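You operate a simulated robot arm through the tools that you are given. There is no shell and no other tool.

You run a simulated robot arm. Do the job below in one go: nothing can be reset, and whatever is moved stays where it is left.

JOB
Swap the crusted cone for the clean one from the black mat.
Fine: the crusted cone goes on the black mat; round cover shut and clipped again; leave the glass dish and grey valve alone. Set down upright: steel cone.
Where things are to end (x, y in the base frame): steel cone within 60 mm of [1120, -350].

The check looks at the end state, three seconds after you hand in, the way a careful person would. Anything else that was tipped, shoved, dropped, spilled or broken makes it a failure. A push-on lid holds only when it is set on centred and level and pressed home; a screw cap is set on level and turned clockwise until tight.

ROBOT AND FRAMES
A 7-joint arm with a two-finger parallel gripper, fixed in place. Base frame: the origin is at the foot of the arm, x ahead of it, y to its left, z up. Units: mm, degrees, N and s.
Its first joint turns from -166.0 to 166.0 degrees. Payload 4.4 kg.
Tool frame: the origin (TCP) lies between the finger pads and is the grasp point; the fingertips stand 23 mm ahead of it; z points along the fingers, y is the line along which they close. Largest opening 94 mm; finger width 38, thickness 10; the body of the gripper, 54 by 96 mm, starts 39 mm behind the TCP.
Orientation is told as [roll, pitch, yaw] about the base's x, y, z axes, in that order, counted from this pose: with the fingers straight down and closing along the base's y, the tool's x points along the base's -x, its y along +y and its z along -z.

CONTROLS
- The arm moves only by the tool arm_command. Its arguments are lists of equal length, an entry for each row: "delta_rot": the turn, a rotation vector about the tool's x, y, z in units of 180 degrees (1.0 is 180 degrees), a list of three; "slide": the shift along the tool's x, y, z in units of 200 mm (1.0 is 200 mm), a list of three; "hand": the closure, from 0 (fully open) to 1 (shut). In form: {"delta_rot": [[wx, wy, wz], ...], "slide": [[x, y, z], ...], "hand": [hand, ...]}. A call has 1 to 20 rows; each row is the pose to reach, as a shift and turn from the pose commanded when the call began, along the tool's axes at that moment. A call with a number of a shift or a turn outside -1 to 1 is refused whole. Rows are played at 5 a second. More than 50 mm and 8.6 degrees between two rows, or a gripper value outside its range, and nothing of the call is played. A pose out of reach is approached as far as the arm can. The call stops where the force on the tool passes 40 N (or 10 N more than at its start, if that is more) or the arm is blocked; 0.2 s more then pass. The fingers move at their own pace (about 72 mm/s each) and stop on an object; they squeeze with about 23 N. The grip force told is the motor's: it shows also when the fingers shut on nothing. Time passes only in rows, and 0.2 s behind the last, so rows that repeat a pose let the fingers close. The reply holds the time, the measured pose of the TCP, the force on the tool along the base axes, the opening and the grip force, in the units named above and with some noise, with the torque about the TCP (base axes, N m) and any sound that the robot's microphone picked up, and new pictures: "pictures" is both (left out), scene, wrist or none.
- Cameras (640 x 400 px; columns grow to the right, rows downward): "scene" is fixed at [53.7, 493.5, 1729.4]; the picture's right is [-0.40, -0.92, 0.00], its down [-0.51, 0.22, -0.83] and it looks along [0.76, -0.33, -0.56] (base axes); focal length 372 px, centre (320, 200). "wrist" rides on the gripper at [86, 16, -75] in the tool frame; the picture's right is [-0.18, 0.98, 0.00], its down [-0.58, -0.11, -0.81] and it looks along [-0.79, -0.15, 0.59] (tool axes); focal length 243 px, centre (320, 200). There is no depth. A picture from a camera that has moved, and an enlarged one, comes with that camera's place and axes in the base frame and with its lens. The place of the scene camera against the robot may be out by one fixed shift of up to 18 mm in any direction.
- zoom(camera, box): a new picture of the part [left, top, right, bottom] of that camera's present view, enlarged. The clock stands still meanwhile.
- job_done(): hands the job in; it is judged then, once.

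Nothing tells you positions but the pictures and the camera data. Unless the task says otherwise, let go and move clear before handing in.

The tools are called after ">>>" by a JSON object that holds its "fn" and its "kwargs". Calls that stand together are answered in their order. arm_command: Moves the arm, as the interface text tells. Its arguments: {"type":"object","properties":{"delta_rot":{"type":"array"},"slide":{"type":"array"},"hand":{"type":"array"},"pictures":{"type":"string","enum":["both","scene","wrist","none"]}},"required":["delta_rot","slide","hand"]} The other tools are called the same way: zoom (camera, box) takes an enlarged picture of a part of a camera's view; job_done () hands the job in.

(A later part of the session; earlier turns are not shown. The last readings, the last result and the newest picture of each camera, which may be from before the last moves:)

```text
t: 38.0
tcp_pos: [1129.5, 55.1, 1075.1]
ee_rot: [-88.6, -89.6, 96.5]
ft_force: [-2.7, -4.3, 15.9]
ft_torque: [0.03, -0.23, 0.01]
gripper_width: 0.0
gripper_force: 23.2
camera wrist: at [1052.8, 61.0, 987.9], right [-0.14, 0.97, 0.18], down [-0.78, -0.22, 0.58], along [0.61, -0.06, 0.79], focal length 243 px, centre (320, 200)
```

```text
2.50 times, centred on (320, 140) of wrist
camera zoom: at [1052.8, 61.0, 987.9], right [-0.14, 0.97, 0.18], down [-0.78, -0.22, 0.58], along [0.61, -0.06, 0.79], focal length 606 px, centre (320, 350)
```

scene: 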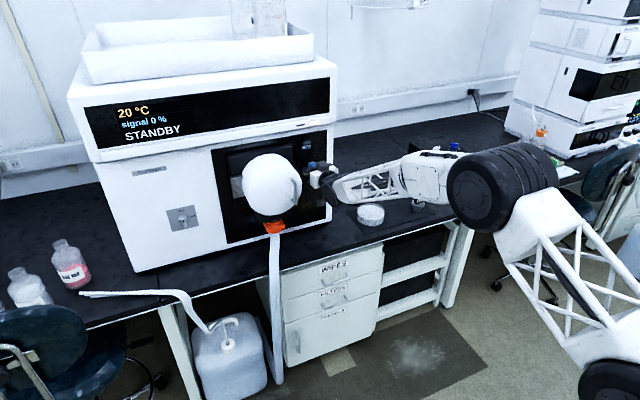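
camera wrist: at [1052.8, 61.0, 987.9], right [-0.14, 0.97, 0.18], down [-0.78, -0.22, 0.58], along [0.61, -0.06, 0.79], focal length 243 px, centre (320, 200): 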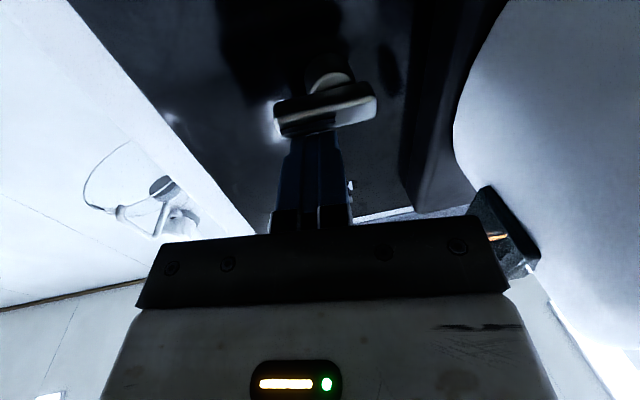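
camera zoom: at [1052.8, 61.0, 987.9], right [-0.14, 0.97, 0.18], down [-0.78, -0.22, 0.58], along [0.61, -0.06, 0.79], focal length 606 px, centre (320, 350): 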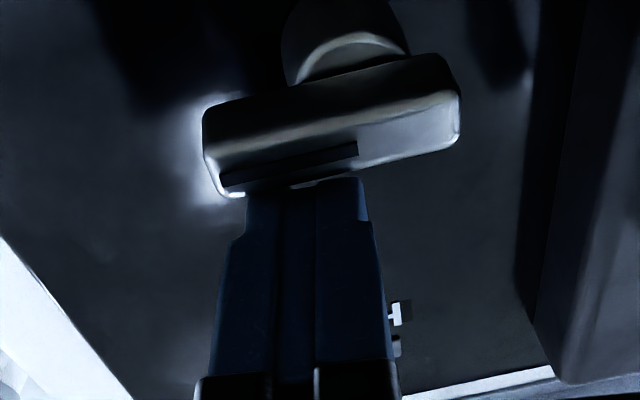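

The knob bar is horizontal now. I'll lift off, back away, and return to the handle to test whether the cover is free.

>>> {"fn": "arm_command", "kwargs": {"delta_rot": [[0, 0, 0], [0, 0, 0], [0, 0, 0], [0.015, 0, 0], [0.03, 0, 0], [0.0444, 0, 0]], "slide": [[-0.06, 0, 0], [-0.06, 0, -0.22], [-0.06, 0, -0.44], [-0.03, 0, -0.65], [0, 0, -0.85], [0.03, 0, -1.0]], "hand": [1, 1, 1, 0.6, 0.3, 0.3], "pictures": "none"}}

>>> {"fn": "arm_command", "kwargs": {"delta_rot": [[0, 0, 0], [0, 0, 0], [0, 0, 0]], "slide": [[0.0, 0.23, 0], [0.0, 0.46, 0], [0.0, 0.69, 0]], "hand": [0.3, 0.3, 0.3]}}

>>> {"fn": "zoom", "kwargs": {"camera": "scene", "box": [220, 140, 340, 240]}}

```text
t: 39.4
tcp_pos: [928.4, 29.2, 1066.5]
ee_rot: [-67.5, -89.5, 67.5]
ft_force: [0.4, 0.5, -0.3]
ft_torque: [-0.01, 0.02, 0.01]
gripper_width: 65.4
gripper_force: 0.0
```

```text
t: 40.2
tcp_pos: [931.7, 163.6, 1063.5]
ee_rot: [-77.1, -89.5, 77.1]
ft_force: [0.0, -0.2, 0.1]
ft_torque: [-0.02, 0.04, -0.03]
gripper_width: 65.6
gripper_force: 0.1
camera wrist: at [856.1, 180.1, 977.6], right [0.0, 0.98, 0.18], down [-0.81, -0.1, 0.58], along [0.59, -0.14, 0.79], focal length 243 px, centre (320, 200)
```

scene: 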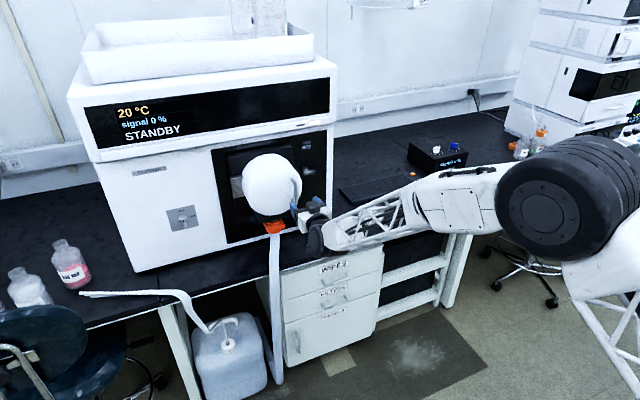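
wrist: 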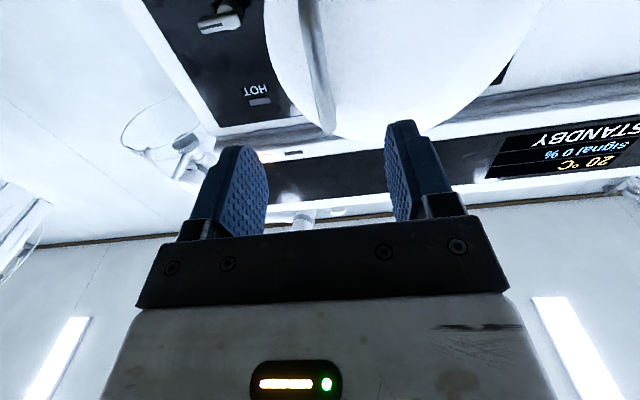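

```text
4.00 times, centred on (280, 190) of scene
camera zoom: at [53.7, 493.5, 1729.4], right [-0.4, -0.92, 0.0], down [-0.51, 0.22, -0.83], along [0.76, -0.33, -0.56], focal length 1489 px, centre (480, 240)
```

zoom: 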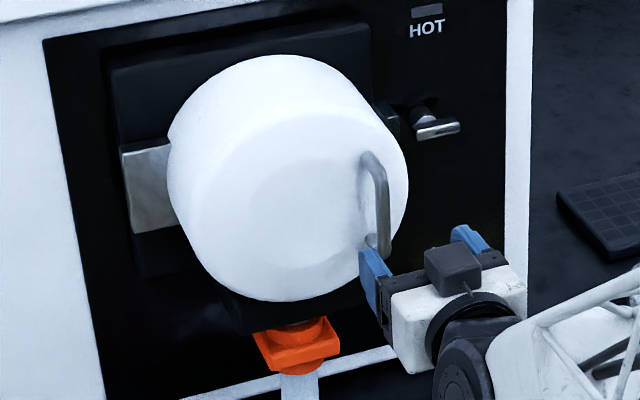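

The knob stays horizontal and the cover looks unchanged. I'll advance onto the handle and close.

>>> {"fn": "arm_command", "kwargs": {"delta_rot": [[0, 0, 0], [0, 0, 0], [0, 0, 0], [0, 0, 0], [0, 0, 0], [0, 0, 0]], "slide": [[0.01, 0.002, 0.19], [0.015, 0.003, 0.37], [0.015, 0.003, 0.37], [0.015, 0.003, 0.37], [0.015, 0.003, 0.37], [0.015, 0.003, 0.37]], "hand": [0.3, 0.3, 0.6, 1, 1, 1], "pictures": "wrist"}}

```text
t: 41.6
tcp_pos: [1007.5, 166.6, 1062.3]
ee_rot: [-69.2, -89.6, 69.1]
ft_force: [-1.4, -5.3, 0.9]
ft_torque: [1.79, 0.14, -0.1]
gripper_width: 11.7
gripper_force: 44.8
camera wrist: at [931.2, 182.3, 975.6], right [0.0, 0.98, 0.18], down [-0.8, -0.1, 0.58], along [0.59, -0.14, 0.79], focal length 243 px, centre (320, 200)
```

wrist: 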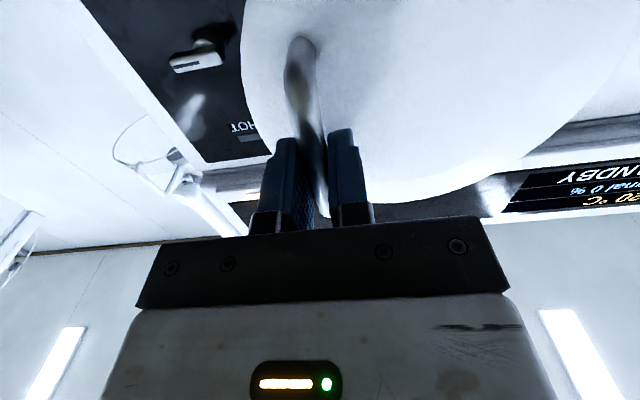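

>>> {"fn": "arm_command", "kwargs": {"delta_rot": [[0, 0, 0], [0, 0, 0], [0, 0, 0], [0, 0, 0]], "slide": [[0, 0, -0.01], [0, 0, -0.025], [0, 0, -0.04], [0, 0.002, -0.06]], "hand": [1, 1, 1, 1], "pictures": "wrist"}}

```text
t: 42.2
tcp_pos: [1002.8, 168.4, 1062.2]
ee_rot: [-68.5, -89.5, 68.6]
ft_force: [10.4, 11.5, -3.5]
ft_torque: [1.77, 0.24, 0.06]
gripper_width: 12.0
gripper_force: 45.2
stopped in row 3: the force on the tool passed its limit at 46 N (the readings are from after the stop); the commanded pose is now the measured one
camera wrist: at [926.1, 185.5, 975.7], right [0.0, 0.98, 0.18], down [-0.8, -0.11, 0.58], along [0.59, -0.14, 0.79], focal length 243 px, centre (320, 200)
```

wrist: 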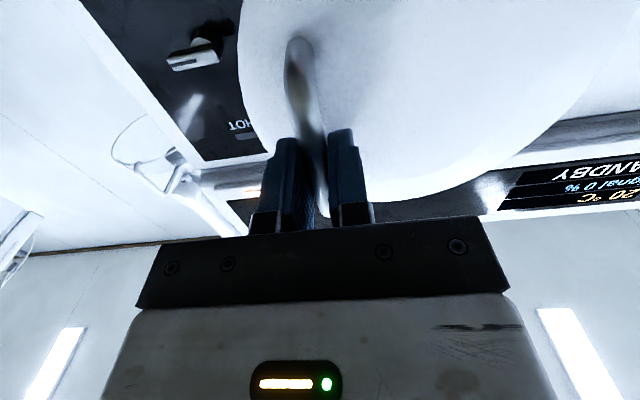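

The handle gave about 5 mm before the force rose, and it drifted toward +y, which fits a hinge on the left. I'll pull along the arc instead (back and left, with a matching yaw).

>>> {"fn": "arm_command", "kwargs": {"delta_rot": [[0.004, 0, 0], [0.01, 0, 0], [0.016, 0, 0], [0.022, 0, 0]], "slide": [[0, 0.01, -0.01], [0, 0.022, -0.025], [0, 0.035, -0.04], [0, 0.05, -0.058]], "hand": [1, 1, 1, 1], "pictures": "both"}}

>>> {"fn": "zoom", "kwargs": {"camera": "scene", "box": [220, 140, 340, 240]}}

```text
t: 43.2
tcp_pos: [991.2, 179.4, 1063.0]
ee_rot: [-75.7, -89.4, 71.9]
ft_force: [7.1, 6.6, -3.8]
ft_torque: [1.72, 0.35, 0.02]
gripper_width: 11.9
gripper_force: 45.1
camera wrist: at [915.9, 200.3, 975.6], right [0.06, 0.98, 0.18], down [-0.81, -0.05, 0.58], along [0.58, -0.18, 0.79], focal length 243 px, centre (320, 200)
```

scene: 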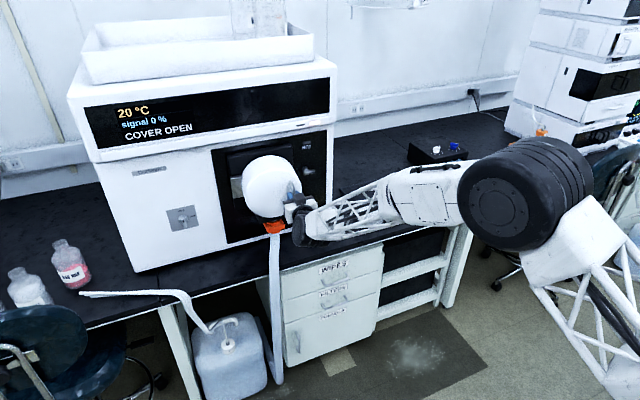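
wrist: 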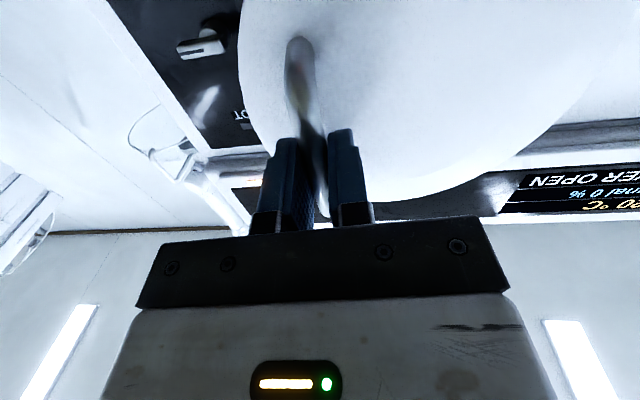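

```text
4.00 times, centred on (280, 190) of scene
camera zoom: at [53.7, 493.5, 1729.4], right [-0.4, -0.92, 0.0], down [-0.51, 0.22, -0.83], along [0.76, -0.33, -0.56], focal length 1489 px, centre (480, 240)
```

zoom: 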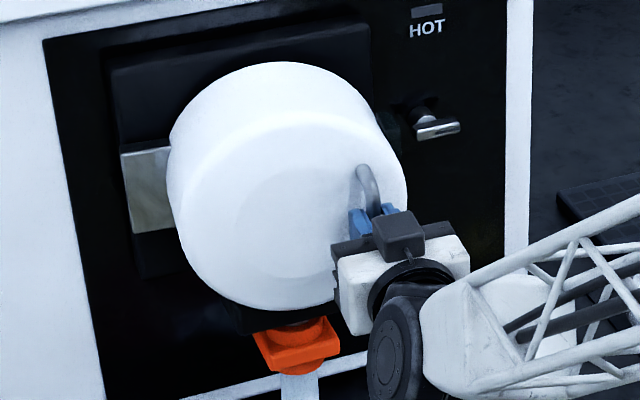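

The display now reads "COVER OPEN", so the knob is the clip and the cover is swinging on its left hinge at about [1150, 340]. I'll continue along the arc to about 42°, yawing with it.

>>> {"fn": "arm_command", "kwargs": {"delta_rot": [[0.0361, 0, 0], [0.0694, 0, 0], [0.1028, 0, 0], [0.1361, 0, 0], [0.1694, 0, 0], [0.2028, 0, 0]], "slide": [[0, 0.099, -0.091], [0, 0.1895, -0.166], [0, 0.2877, -0.2315], [0, 0.3922, -0.2857], [0, 0.5014, -0.3294], [0, 0.6145, -0.361]], "hand": [1, 1, 1, 1, 1, 1], "pictures": "both"}}

>>> {"fn": "zoom", "kwargs": {"camera": "scene", "box": [220, 140, 340, 240]}}

```text
t: 43.6
tcp_pos: [979.6, 189.6, 1062.7]
ee_rot: [-76.9, -89.6, 69.2]
ft_force: [-0.3, -0.9, -2.1]
ft_torque: [1.76, -0.28, -0.08]
gripper_width: 12.2
gripper_force: 45.1
stopped in row 1: the force on the tool passed its limit at 49 N (the readings are from after the stop); the commanded pose is now the measured one
camera wrist: at [907.2, 215.8, 975.5], right [0.13, 0.97, 0.18], down [-0.81, 0.01, 0.58], along [0.57, -0.22, 0.79], focal length 243 px, centre (320, 200)
```

scene: 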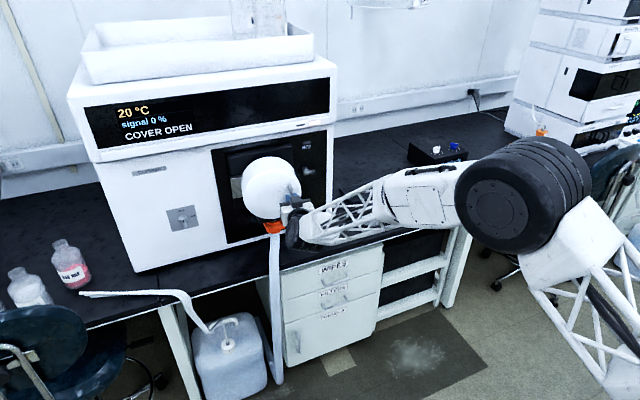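
wrist: 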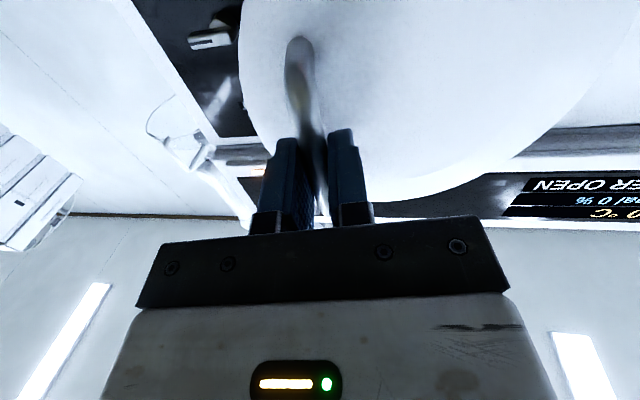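

```text
4.00 times, centred on (280, 190) of scene
camera zoom: at [53.7, 493.5, 1729.4], right [-0.4, -0.92, 0.0], down [-0.51, 0.22, -0.83], along [0.76, -0.33, -0.56], focal length 1489 px, centre (480, 240)
```

zoom: 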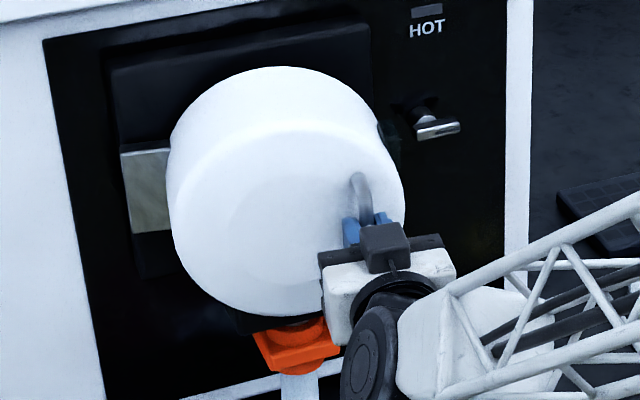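

The cover kept swinging; the stop was a force peak from moving too fast. I'll continue with smaller, slower steps.

>>> {"fn": "arm_command", "kwargs": {"delta_rot": [[0.0167, 0, 0], [0.0333, 0, 0], [0.05, 0, 0], [0.0667, 0, 0], [0.0833, 0, 0], [0.1, 0, 0], [0.1167, 0, 0], [0.1333, 0, 0], [0.15, 0, 0], [0.1667, 0, 0]], "slide": [[0, 0.0366, -0.0463], [0, 0.076, -0.0905], [0, 0.1173, -0.133], [0, 0.1604, -0.172], [0, 0.2062, -0.21], [0, 0.2529, -0.2456], [0, 0.303, -0.2781], [0, 0.3535, -0.3077], [0, 0.4058, -0.335], [0, 0.4594, -0.36]], "hand": [1, 1, 1, 1, 1, 1, 1, 1, 1, 1], "pictures": "both"}}

```text
t: 44.9
tcp_pos: [943.0, 242.6, 1063.0]
ee_rot: [-96.5, -89.5, 72.3]
ft_force: [15.4, 8.3, -6.2]
ft_torque: [1.56, -0.72, 0.06]
gripper_width: 11.9
gripper_force: 45.3
stopped in row 6: the force on the tool passed its limit at 44 N (the readings are from after the stop); the commanded pose is now the measured one
camera wrist: at [879.3, 288.3, 975.4], right [0.4, 0.9, 0.18], down [-0.78, 0.24, 0.58], along [0.48, -0.37, 0.79], focal length 243 px, centre (320, 200)
```

scene: 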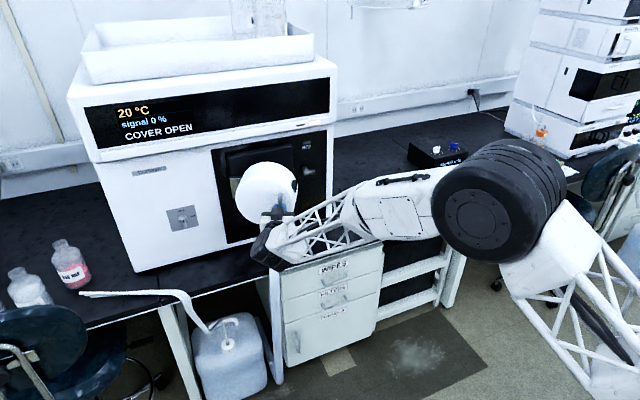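
wrist: 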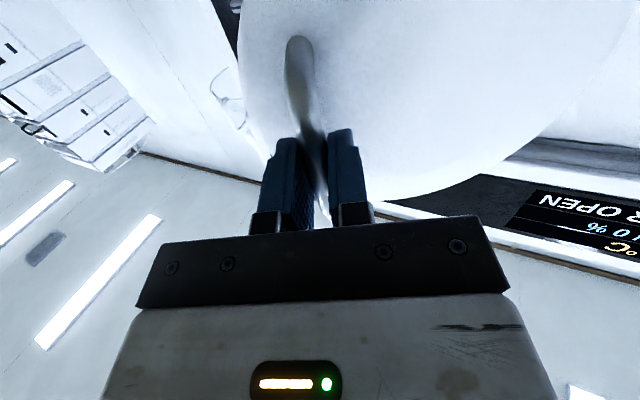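

The cover is now open by about 25–30°. The force points toward the hinge, so my radius was a bit large. I'll use a tighter arc and continue.

>>> {"fn": "arm_command", "kwargs": {"delta_rot": [[0.0183, 0, 0], [0.0367, 0, 0], [0.055, 0, 0], [0.0733, 0, 0], [0.0917, 0, 0], [0.11, 0, 0]], "slide": [[0, 0.0396, -0.0315], [0, 0.075, -0.066], [0, 0.1124, -0.0988], [0, 0.1512, -0.1294], [0, 0.1916, -0.158], [0, 0.2332, -0.185]], "hand": [1, 1, 1, 1, 1, 1], "pictures": "both"}}

>>> {"fn": "zoom", "kwargs": {"camera": "scene", "box": [210, 140, 330, 260]}}

```text
t: 45.5
tcp_pos: [936.0, 256.3, 1062.8]
ee_rot: [-97.5, -89.5, 67.7]
ft_force: [-13.6, -6.1, 2.7]
ft_torque: [1.5, -0.69, -0.2]
gripper_width: 11.7
gripper_force: 44.6
stopped in row 2: the force on the tool passed its limit at 47 N (the readings are from after the stop); the commanded pose is now the measured one
camera wrist: at [877.9, 307.6, 975.4], right [0.49, 0.85, 0.18], down [-0.75, 0.31, 0.58], along [0.44, -0.42, 0.79], focal length 243 px, centre (320, 200)
```

scene: 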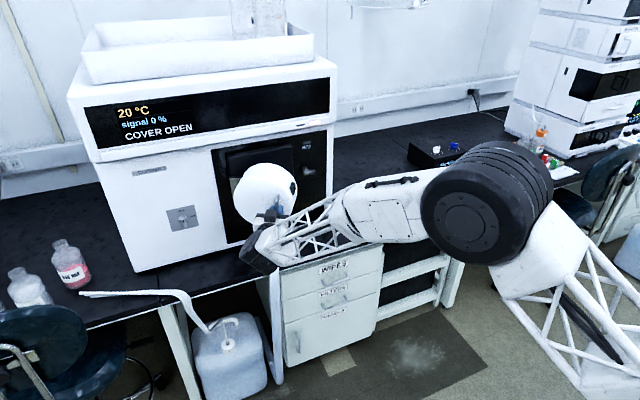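
wrist: 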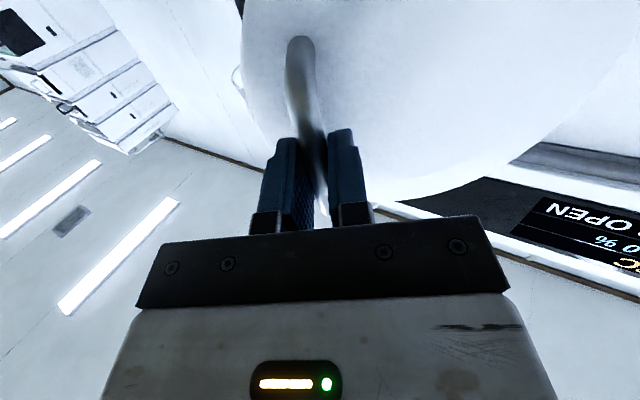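

```text
3.33 times, centred on (270, 200) of scene
camera zoom: at [53.7, 493.5, 1729.4], right [-0.4, -0.92, 0.0], down [-0.51, 0.22, -0.83], along [0.76, -0.33, -0.56], focal length 1241 px, centre (487, 200)
```

zoom: 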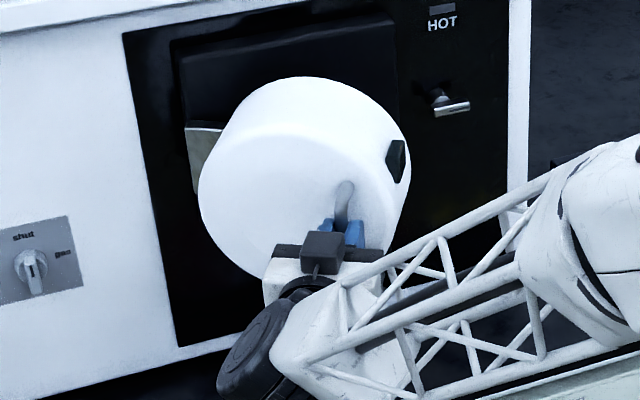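

The cover swings freely; the spikes come from a rigid grip that doesn't match the arc. I'll loosen the fingers to about 20 mm so the bar can slide, and push it along the arc.

>>> {"fn": "arm_command", "kwargs": {"delta_rot": [[0, 0, 0], [0.0167, 0, 0], [0.0333, 0, 0], [0.05, 0, 0], [0.0667, 0, 0], [0.0833, 0, 0], [0.1, 0, 0], [0.1167, 0, 0], [0.1333, 0, 0], [0.15, 0, 0], [0.1667, 0, 0], [0.1833, 0, 0], [0.2, 0, 0]], "slide": [[0, 0, 0], [0, 0.0439, -0.0375], [0, 0.0877, -0.075], [0, 0.125, -0.109], [0, 0.1625, -0.1427], [0, 0.2035, -0.1722], [0, 0.2445, -0.2017], [0, 0.288, -0.227], [0, 0.3322, -0.252], [0, 0.378, -0.273], [0, 0.4241, -0.2936], [0, 0.472, -0.309], [0, 0.5205, -0.3246]], "hand": [0.785, 0.785, 0.785, 0.785, 0.785, 0.785, 0.785, 0.785, 0.785, 0.785, 0.785, 0.785, 0.785], "pictures": "both"}}

>>> {"fn": "zoom", "kwargs": {"camera": "scene", "box": [200, 130, 330, 260]}}

```text
t: 48.3
tcp_pos: [930.8, 379.7, 1061.1]
ee_rot: [-135.5, -89.5, 69.8]
ft_force: [-0.3, 0.3, -0.4]
ft_torque: [-0.01, 0.0, 0.04]
gripper_width: 20.2
gripper_force: 0.1
camera wrist: at [913.6, 454.2, 974.2], right [0.9, 0.41, 0.18], down [-0.43, 0.69, 0.58], along [0.11, -0.59, 0.8], focal length 243 px, centre (320, 200)
```

scene: 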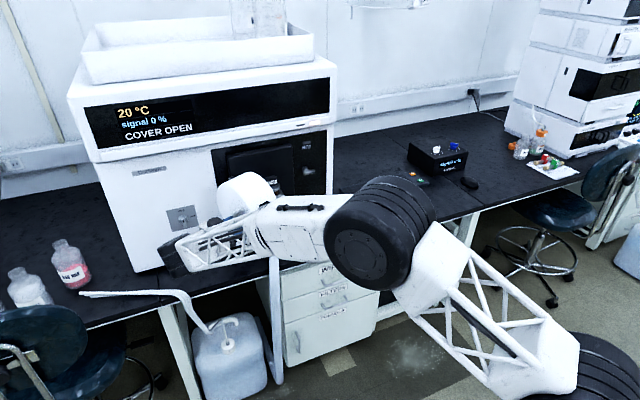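
wrist: 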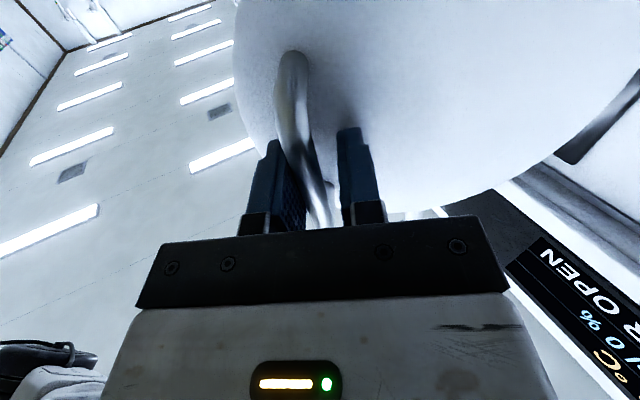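

```text
3.08 times, centred on (265, 195) of scene
camera zoom: at [53.7, 493.5, 1729.4], right [-0.4, -0.92, 0.0], down [-0.51, 0.22, -0.83], along [0.76, -0.33, -0.56], focal length 1146 px, centre (489, 215)
```

zoom: 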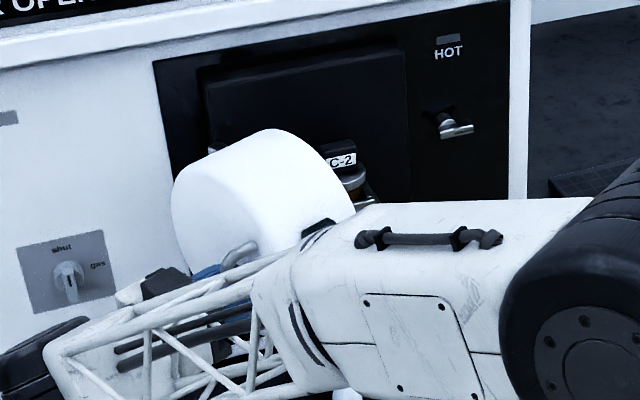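

The cover is open about 70°, and I can see the crusted cone "C-2" standing upright in its seat inside. I'll push the cover further out of the way.

>>> {"fn": "arm_command", "kwargs": {"delta_rot": [[0.0167, 0, 0], [0.0333, 0, 0], [0.05, 0, 0], [0.0667, 0, 0], [0.0833, 0, 0], [0.1, 0, 0], [0.1167, 0, 0], [0.1333, 0, 0]], "slide": [[0, 0.04, -0.037], [0, 0.0794, -0.0735], [0, 0.122, -0.106], [0, 0.161, -0.1387], [0, 0.203, -0.168], [0, 0.2445, -0.196], [0, 0.289, -0.221], [0, 0.333, -0.2443]], "hand": [0.785, 0.785, 0.785, 0.785, 0.785, 0.785, 0.785, 0.785], "pictures": "both"}}

>>> {"fn": "zoom", "kwargs": {"camera": "scene", "box": [200, 130, 330, 260]}}

```text
t: 49.2
tcp_pos: [942.2, 412.6, 1062.0]
ee_rot: [-143.9, -89.6, 68.9]
ft_force: [-13.8, 4.7, -0.3]
ft_torque: [0.17, -0.07, 0.06]
gripper_width: 22.4
gripper_force: 2.5
stopped in row 4: the force on the tool passed its limit at 45 N (the readings are from after the stop); the commanded pose is now the measured one
camera wrist: at [937.7, 488.4, 973.0], right [0.95, 0.26, 0.18], down [-0.31, 0.75, 0.58], along [0.01, -0.6, 0.8], focal length 243 px, centre (320, 200)
```

scene: 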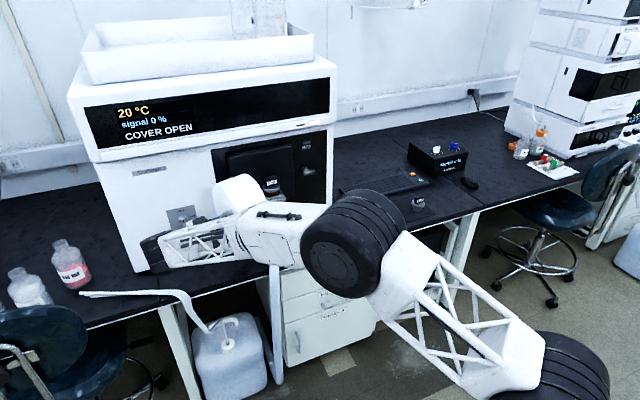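
wrist: 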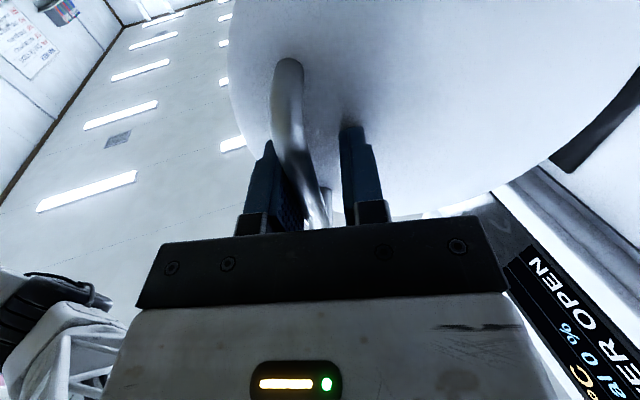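

```text
3.08 times, centred on (265, 195) of scene
camera zoom: at [53.7, 493.5, 1729.4], right [-0.4, -0.92, 0.0], down [-0.51, 0.22, -0.83], along [0.76, -0.33, -0.56], focal length 1146 px, centre (489, 215)
```

zoom: 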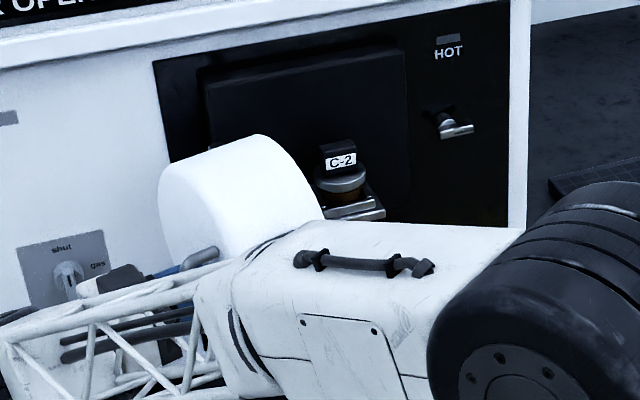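

The crusted cone C-2 stands upright on a silver holder, about [1080, 225, 1060], and the cover is open about 80°. I'll back the fingers straight off the handle.

>>> {"fn": "arm_command", "kwargs": {"delta_rot": [[0, 0, 0], [0, 0, 0], [0, 0, 0], [0, 0, 0]], "slide": [[0, 0, -0.1], [0, 0, -0.2], [0, 0, -0.3], [0, 0, -0.4]], "hand": [0.75, 0.7, 0.7, 0.7], "pictures": "both"}}

```text
t: 50.2
tcp_pos: [924.0, 488.7, 1059.1]
ee_rot: [-142.8, -89.6, 67.8]
ft_force: [0.4, 0.9, -0.1]
ft_torque: [0.01, 0.0, 0.01]
gripper_width: 28.7
gripper_force: 0.1
camera wrist: at [917.7, 564.9, 971.8], right [0.95, 0.26, 0.18], down [-0.31, 0.75, 0.58], along [0.01, -0.6, 0.8], focal length 243 px, centre (320, 200)
```

scene: 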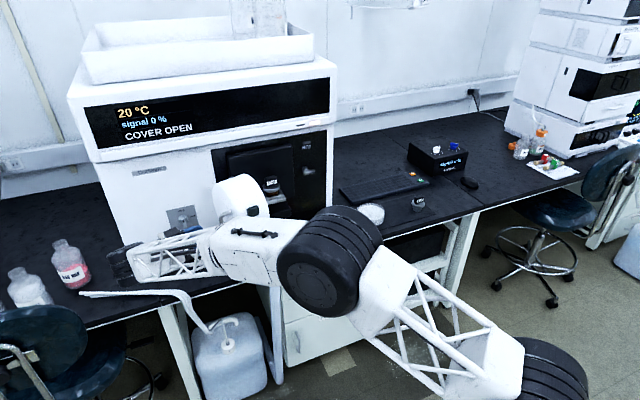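
wrist: 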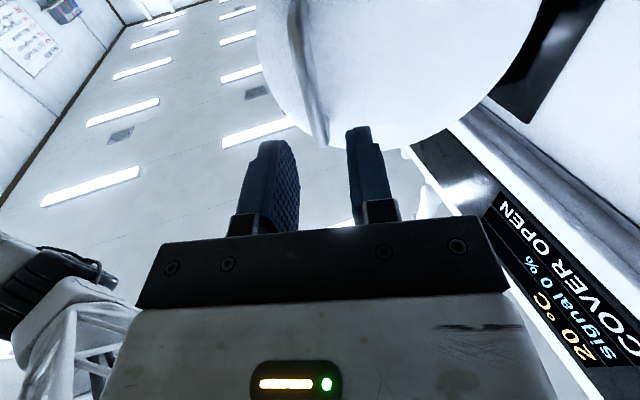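

I'll move clear to the left front and yaw the tool back toward the instrument.

>>> {"fn": "arm_command", "kwargs": {"delta_rot": [[0, 0, 0], [0, 0, 0], [-0.03, 0, 0], [-0.07, 0, 0], [-0.11, 0, 0], [-0.15, 0, 0], [-0.19, 0, 0], [-0.23, 0, 0], [-0.27, 0, 0], [-0.31, 0, 0], [-0.35, 0, 0], [-0.39, 0, 0], [-0.4167, 0, 0]], "slide": [[-0.03, -0.2, 0], [-0.06, -0.4, 0], [-0.1, -0.6, 0], [-0.15, -0.8, 0], [-0.2, -0.9, 0.05], [-0.25, -0.95, 0.15], [-0.3, -0.97, 0.25], [-0.35, -1.0, 0.35], [-0.4, -1.0, 0.45], [-0.45, -1.0, 0.55], [-0.5, -1.0, 0.65], [-0.5, -1.0, 0.8], [-0.5, -1.0, 0.95]], "hand": [0.7, 0.7, 0.7, 0.7, 0.7, 0.7, 0.3, 0, 0, 0, 0, 0, 0], "pictures": "both"}}

```text
t: 53.0
tcp_pos: [779.4, 255.5, 1163.1]
ee_rot: [-66.1, -89.6, 66.3]
ft_force: [-0.4, 0.6, 1.0]
ft_torque: [-0.02, 0.0, 0.0]
gripper_width: 94.1
gripper_force: 0.0
camera wrist: at [703.5, 271.2, 1075.8], right [0.0, 0.98, 0.18], down [-0.8, -0.11, 0.58], along [0.59, -0.14, 0.79], focal length 243 px, centre (320, 200)
```

scene: 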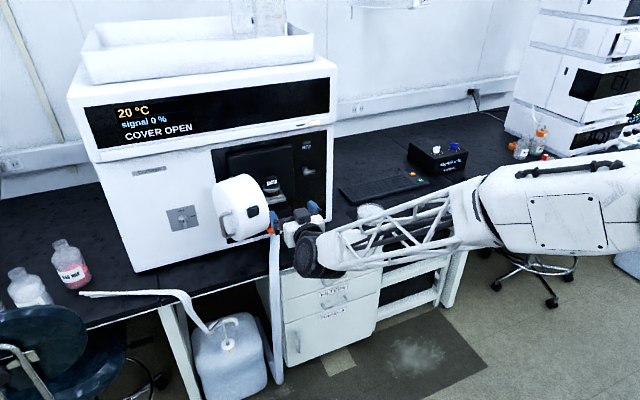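
wrist: 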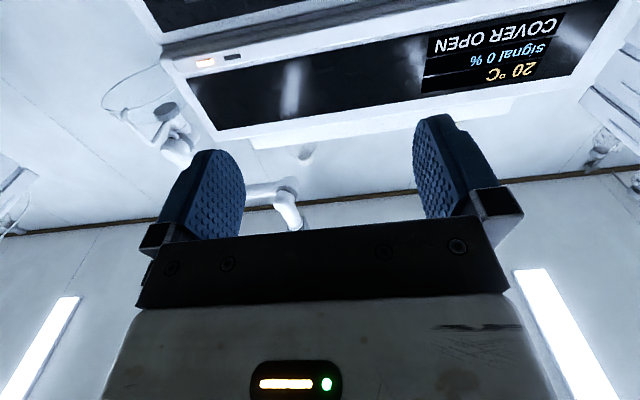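

Now I'll tilt the tool down 45° so the wrist camera looks level at the open compartment.

>>> {"fn": "arm_command", "kwargs": {"delta_rot": [[0, 0.042, 0], [0, 0.084, 0], [0, 0.126, 0], [0, 0.168, 0], [0, 0.21, 0], [0, 0.25, 0]], "slide": [[0, -0.02, 0.03], [0, -0.04, 0.06], [0, -0.06, 0.1], [0, -0.08, 0.15], [0, -0.1, 0.2], [0, -0.12, 0.25]], "hand": [0, 0, 0, 0, 0, 0], "pictures": "both"}}

>>> {"fn": "zoom", "kwargs": {"camera": "wrist", "box": [230, 20, 450, 170]}}

>>> {"fn": "zoom", "kwargs": {"camera": "scene", "box": [210, 150, 310, 240]}}

```text
t: 54.4
tcp_pos: [829.9, 230.3, 1161.5]
ee_rot: [-1.3, -45.1, 1.3]
ft_force: [-0.9, 0.5, -0.3]
ft_torque: [0.03, -0.02, 0.0]
gripper_width: 94.0
gripper_force: 0.0
camera wrist: at [714.7, 246.1, 1153.1], right [0.12, 0.99, 0.12], down [-0.16, -0.1, 0.98], along [0.98, -0.14, 0.15], focal length 243 px, centre (320, 200)
```

scene: 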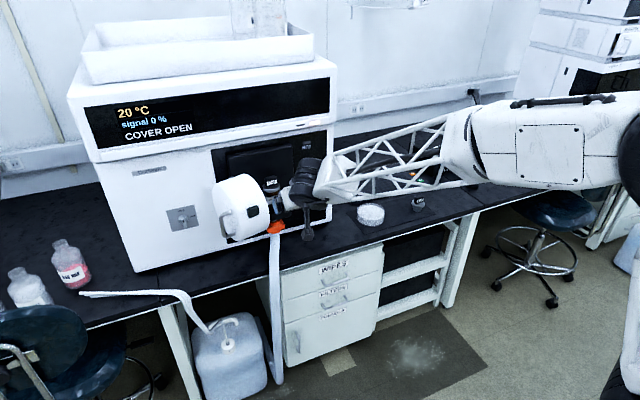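
wrist: 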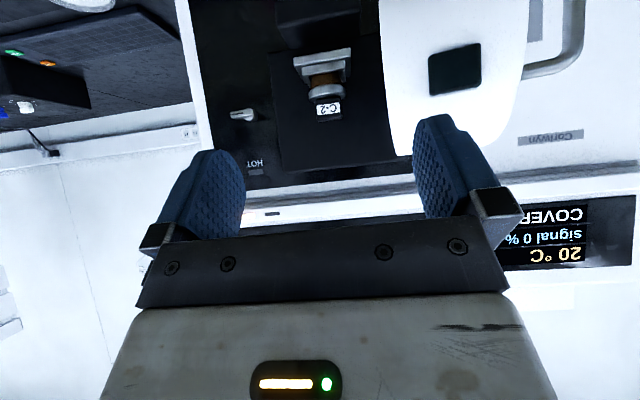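

```text
2.67 times, centred on (340, 95) of wrist
camera zoom: at [714.7, 246.1, 1153.1], right [0.12, 0.99, 0.12], down [-0.16, -0.1, 0.98], along [0.98, -0.14, 0.15], focal length 647 px, centre (267, 480)
```

zoom: 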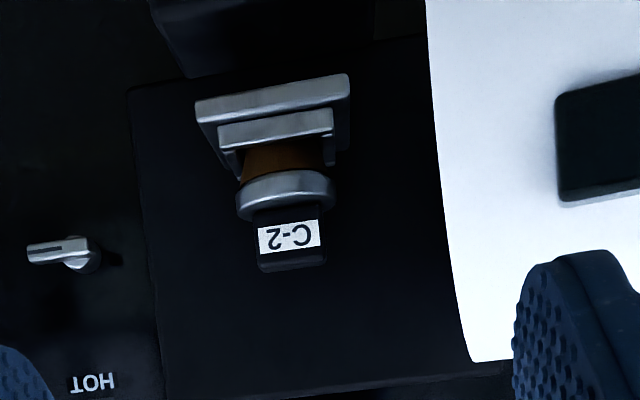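

```text
4.44 times, centred on (260, 195) of scene
camera zoom: at [53.7, 493.5, 1729.4], right [-0.4, -0.92, 0.0], down [-0.51, 0.22, -0.83], along [0.76, -0.33, -0.56], focal length 1655 px, centre (587, 222)
```

zoom: 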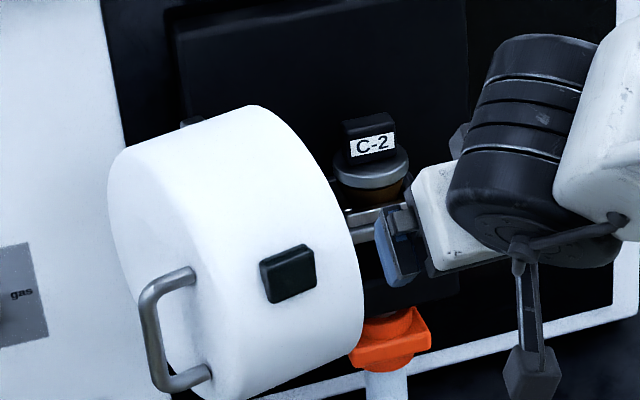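

C-2 stands upright in a silver stepped holder, its crusted body just below the flange, with the black grip block at about [1080, 223, 1078]. I'll move closer for a second view to fix its position.

>>> {"fn": "arm_command", "kwargs": {"delta_rot": [[0, 0, 0], [0, 0, 0], [0, 0, 0]], "slide": [[-0.12, -0.02, 0.12], [-0.24, -0.04, 0.24], [-0.34, -0.06, 0.34]], "hand": [0, 0, 0], "pictures": "wrist"}}

>>> {"fn": "zoom", "kwargs": {"camera": "wrist", "box": [240, 0, 440, 130]}}

```text
t: 55.2
tcp_pos: [924.8, 217.7, 1162.8]
ee_rot: [-0.5, -44.7, 0.5]
ft_force: [0.2, 0.7, 0.9]
ft_torque: [0.0, 0.0, -0.02]
gripper_width: 93.9
gripper_force: 0.1
camera wrist: at [809.6, 234.9, 1153.9], right [0.13, 0.98, 0.12], down [-0.16, -0.1, 0.98], along [0.98, -0.15, 0.14], focal length 243 px, centre (320, 200)
```

wrist: 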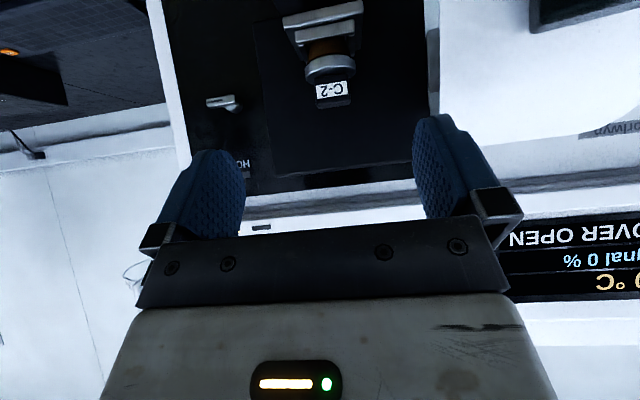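

```text
3.08 times, centred on (340, 65) of wrist
camera zoom: at [809.6, 234.9, 1153.9], right [0.13, 0.98, 0.12], down [-0.16, -0.1, 0.98], along [0.98, -0.15, 0.14], focal length 746 px, centre (258, 615)
```

zoom: 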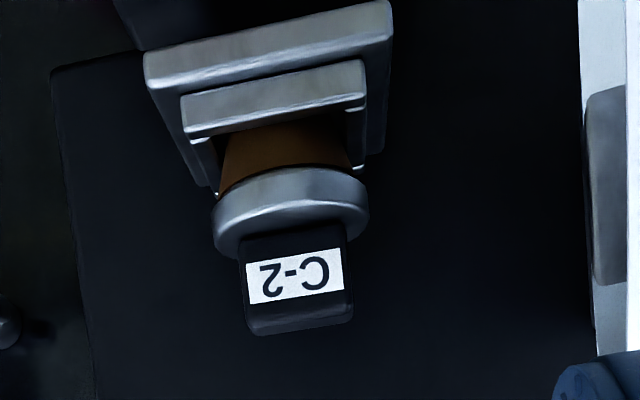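

>>> {"fn": "zoom", "kwargs": {"camera": "wrist", "box": [280, 0, 370, 60]}}

>>> {"fn": "zoom", "kwargs": {"camera": "scene", "box": [250, 165, 310, 215]}}

```text
6.67 times, centred on (325, 30) of wrist
camera zoom: at [809.6, 234.9, 1153.9], right [0.13, 0.98, 0.12], down [-0.16, -0.1, 0.98], along [0.98, -0.15, 0.14], focal length 1618 px, centre (287, 1333)
```

zoom: 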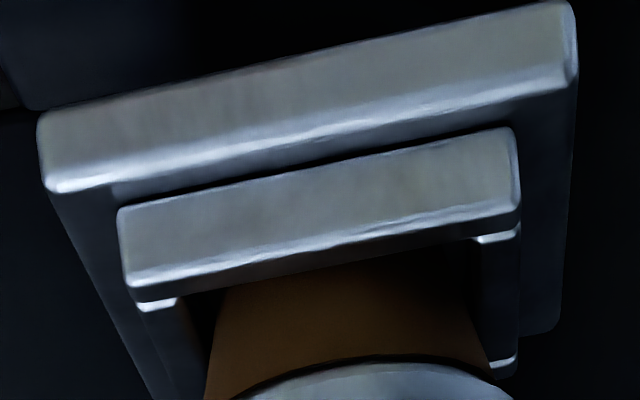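

```text
8.00 times, centred on (280, 190) of scene
camera zoom: at [53.7, 493.5, 1729.4], right [-0.4, -0.92, 0.0], down [-0.51, 0.22, -0.83], along [0.76, -0.33, -0.56], focal length 2978 px, centre (640, 280)
```

zoom: 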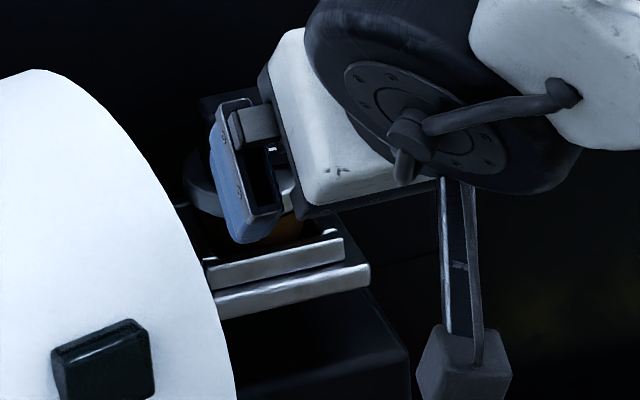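

The holder is a plate with a low square frame that the cone body stands in, so it lifts straight out. Before picking it I'll check the mat area and the reach there; moving across with the tool tilted 20°.

>>> {"fn": "arm_command", "kwargs": {"delta_rot": [[0, 0.028, 0], [0, 0.056, 0], [0, 0.084, 0], [0, 0.112, 0], [0, 0.139, 0]], "slide": [[0.032, -0.18, -0.032], [0.064, -0.36, -0.063], [0.096, -0.54, -0.095], [0.128, -0.72, -0.126], [0.16, -0.9, -0.158]], "hand": [0, 0, 0, 0, 0], "pictures": "none"}}

>>> {"fn": "arm_command", "kwargs": {"delta_rot": [[0, 0, 0], [0, 0, 0], [0, 0, 0], [0, 0, 0], [0, 0, 0]], "slide": [[0.017, -0.19, 0.047], [0.034, -0.38, 0.094], [0.051, -0.57, 0.141], [0.068, -0.76, 0.188], [0.0855, -0.95, 0.235]], "hand": [0, 0, 0, 0, 0], "pictures": "none"}}

>>> {"fn": "arm_command", "kwargs": {"delta_rot": [[0, 0, 0], [0, 0, 0], [0, 0, 0], [0, 0, 0], [0, 0, 0]], "slide": [[0.017, -0.18, 0.047], [0.034, -0.36, 0.094], [0.051, -0.54, 0.141], [0.068, -0.72, 0.188], [0.0855, -0.9, 0.235]], "hand": [0, 0, 0, 0, 0], "pictures": "both"}}

```text
t: 56.4
tcp_pos: [891.8, 35.9, 1157.1]
ee_rot: [-11.4, -26.4, 8.7]
ft_force: [-0.2, -0.6, 0.0]
ft_torque: [0.01, 0.01, -0.02]
gripper_width: 94.2
gripper_force: 0.0
out of reach, approached as far as the arm can: row 2, 3, 4, 5
```

```text
t: 57.6
tcp_pos: [883.5, 2.6, 1121.3]
ee_rot: [-12.3, -26.5, 9.1]
ft_force: [-0.2, 0.1, 0.8]
ft_torque: [0.02, 0.0, -0.02]
gripper_width: 93.7
gripper_force: 0.2
out of reach, approached as far as the arm can: row 1, 2, 3, 4, 5
```

```text
t: 58.8
tcp_pos: [873.3, -23.9, 1076.2]
ee_rot: [-11.7, -26.6, 8.5]
ft_force: [0.1, 0.7, 0.2]
ft_torque: [0.01, 0.0, -0.03]
gripper_width: 94.1
gripper_force: 0.0
out of reach, approached as far as the arm can: row 1, 2, 3, 4, 5
camera wrist: at [760.3, -7.3, 1099.4], right [0.11, 0.99, -0.09], down [0.15, 0.08, 0.99], along [0.98, -0.12, -0.14], focal length 243 px, centre (320, 200)
```

scene: 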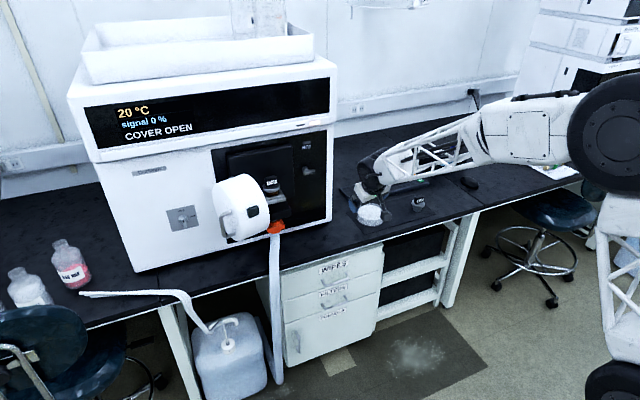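
wrist: 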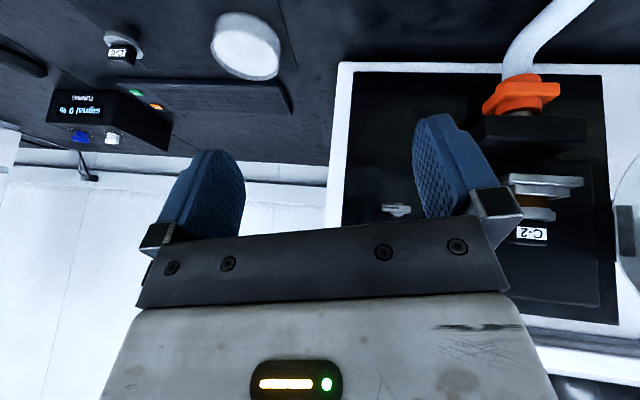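

The arm lagged well short (y≈−24), limited by its present posture. I'll let it keep working toward the commanded pose for a few steps and see if it reconfigures.

>>> {"fn": "arm_command", "kwargs": {"delta_rot": [[0, 0, 0], [0, 0, 0], [0, 0, 0], [0, 0, 0], [0, 0, 0], [0, 0, 0]], "slide": [[0, 0, 0], [0, 0, 0], [0, 0, 0], [0, 0, 0], [0, 0, 0], [0, 0, 0]], "hand": [0, 0, 0, 0, 0, 0], "pictures": "scene"}}

```text
t: 60.2
tcp_pos: [873.5, -22.0, 1076.4]
ee_rot: [-11.6, -26.5, 8.5]
ft_force: [0.9, 0.2, 0.1]
ft_torque: [-0.02, 0.01, 0.02]
gripper_width: 94.0
gripper_force: 0.0
```

scene: 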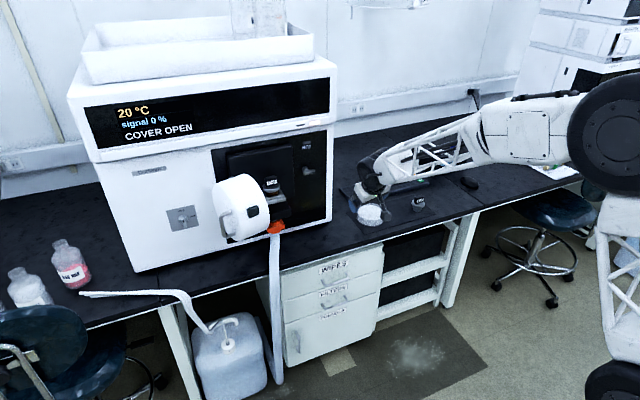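

It's stuck at a joint limit in this posture. I'll retract toward the starting area with the tool pointing down to recover a better arm posture.

>>> {"fn": "arm_command", "kwargs": {"delta_rot": [[0, 0.016, 0], [0, 0.032, 0], [0, 0.048, 0], [0, 0.064, 0], [0, 0.08, 0], [0, 0.096, 0], [0, 0.111, 0], [0, 0.111, 0], [0, 0.111, 0]], "slide": [[0.085, 0.142, -0.141], [0.171, 0.285, -0.282], [0.256, 0.428, -0.424], [0.342, 0.571, -0.565], [0.427, 0.714, -0.707], [0.513, 0.857, -0.848], [0.598, 1.0, -0.99], [0.598, 1.0, -0.99], [0.598, 1.0, -0.99]], "hand": [0, 0, 0, 0, 0, 0, 0, 0, 0], "pictures": "both"}}

```text
t: 62.2
tcp_pos: [663.9, 155.0, 1109.0]
ee_rot: [-11.8, -6.8, 5.2]
ft_force: [-0.2, -0.2, -0.5]
ft_torque: [0.0, 0.02, 0.01]
gripper_width: 94.2
gripper_force: 0.0
out of reach, approached as far as the arm can: row 6, 7, 8, 9
camera wrist: at [566.5, 178.4, 1166.9], right [0.12, 0.98, -0.18], down [0.47, 0.1, 0.87], along [0.87, -0.19, -0.45], focal length 243 px, centre (320, 200)
```

scene: 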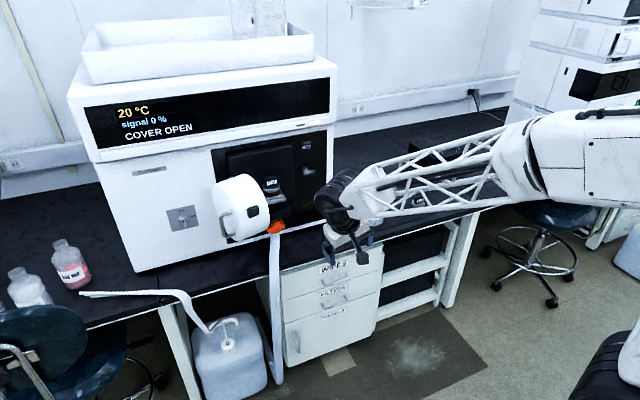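
wrist: 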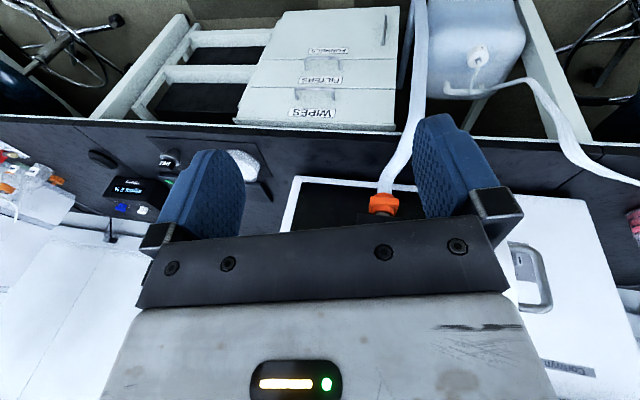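

The arm still can't follow to the right with the tool square. I'll try letting the tool yaw to the right (radially outward), which may free the limiting joint.

>>> {"fn": "arm_command", "kwargs": {"delta_rot": [[0, 0, 0.04], [0, 0, 0.08], [0, 0, 0.12], [0, 0, 0.16], [0, 0, 0.2], [0, 0, 0.2]], "slide": [[0, 0, 0], [0, 0, 0], [0, 0, 0], [0, 0, 0], [0, 0, 0], [0, 0, 0]], "hand": [0, 0, 0, 0, 0, 0], "pictures": "scene"}}

```text
t: 63.6
tcp_pos: [654.4, 153.8, 1071.4]
ee_rot: [-4.9, -11.9, -29.6]
ft_force: [0.0, -0.5, -0.3]
ft_torque: [0.01, -0.01, 0.01]
gripper_width: 94.1
gripper_force: 0.1
out of reach, approached as far as the arm can: row 1, 2, 3, 4, 5, 6
```

scene: 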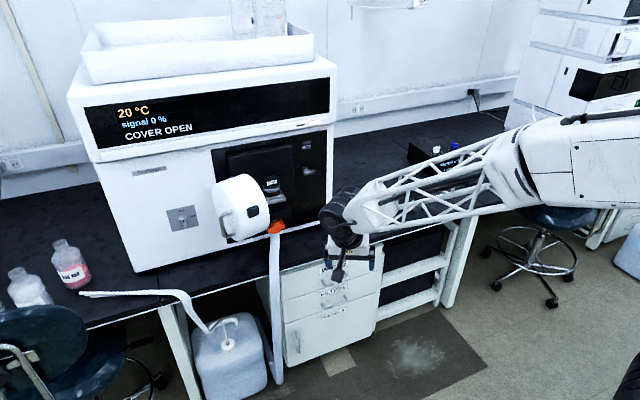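

Only the yaw followed; the position is still limited. I'll yaw the other way (left) near the centre, which earlier brought the arm back into a good posture.

>>> {"fn": "arm_command", "kwargs": {"delta_rot": [[0, 0, -0.04], [0, 0, -0.08], [0, 0, -0.12], [0, 0, -0.16], [0, 0, -0.2], [0, 0, -0.24], [0, 0, -0.28], [0, 0, -0.32], [0, 0, -0.36], [0, 0, -0.4], [0, 0, -0.4222]], "slide": [[0.03, 0.09, 0], [0.06, 0.18, 0], [0.09, 0.27, 0], [0.12, 0.36, 0], [0.15, 0.45, 0], [0.18, 0.54, 0], [0.21, 0.63, 0], [0.24, 0.72, 0], [0.27, 0.8, 0], [0.2975, 0.835, 0], [0.2975, 0.835, 0]], "hand": [0, 0, 0, 0, 0, 0, 0, 0, 0, 0, 0], "pictures": "scene"}}

```text
t: 66.0
tcp_pos: [692.9, 307.6, 1048.2]
ee_rot: [-12.5, -1.8, 29.6]
ft_force: [-1.3, -0.4, 0.5]
ft_torque: [0.01, -0.01, -0.02]
gripper_width: 93.9
gripper_force: 0.0
out of reach, approached as far as the arm can: row 1, 2, 9, 10, 11
```

scene: 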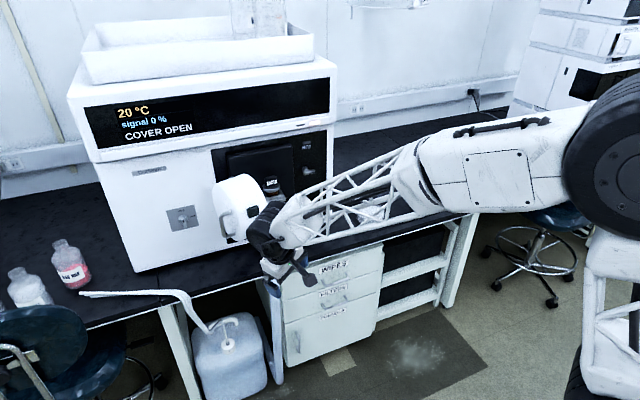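

The position offset suggests wrist joints at their limits. I'll command a pose near where the arm actually is so it can settle, then rotate from there.

>>> {"fn": "arm_command", "kwargs": {"delta_rot": [[0, 0, 0.01], [0, 0, 0.02], [0, 0, 0.03], [0, 0, 0.04], [0, 0, 0.05], [0, 0, 0.06], [0, 0, 0.06]], "slide": [[-0.09, 0.17, 0.14], [-0.17, 0.33, 0.28], [-0.25, 0.49, 0.42], [-0.33, 0.65, 0.56], [-0.4, 0.8, 0.68], [-0.45, 0.93, 0.78], [-0.45, 0.93, 0.78]], "hand": [0, 0, 0, 0, 0, 0, 0], "pictures": "scene"}}

```text
t: 67.6
tcp_pos: [701.9, 482.2, 860.7]
ee_rot: [-11.9, -4.2, 19.0]
ft_force: [0.3, -0.1, 0.0]
ft_torque: [0.01, -0.02, -0.01]
gripper_width: 94.0
gripper_force: 0.0
```

scene: 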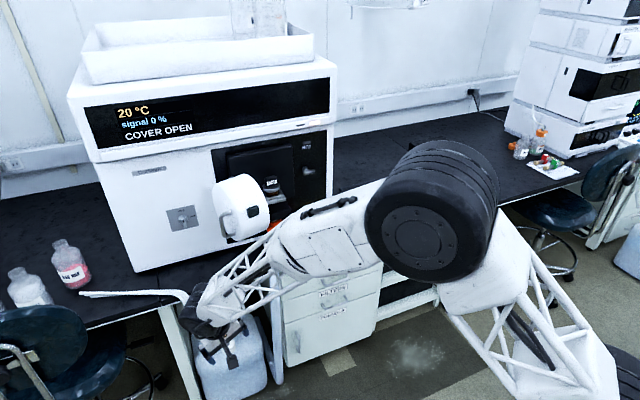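

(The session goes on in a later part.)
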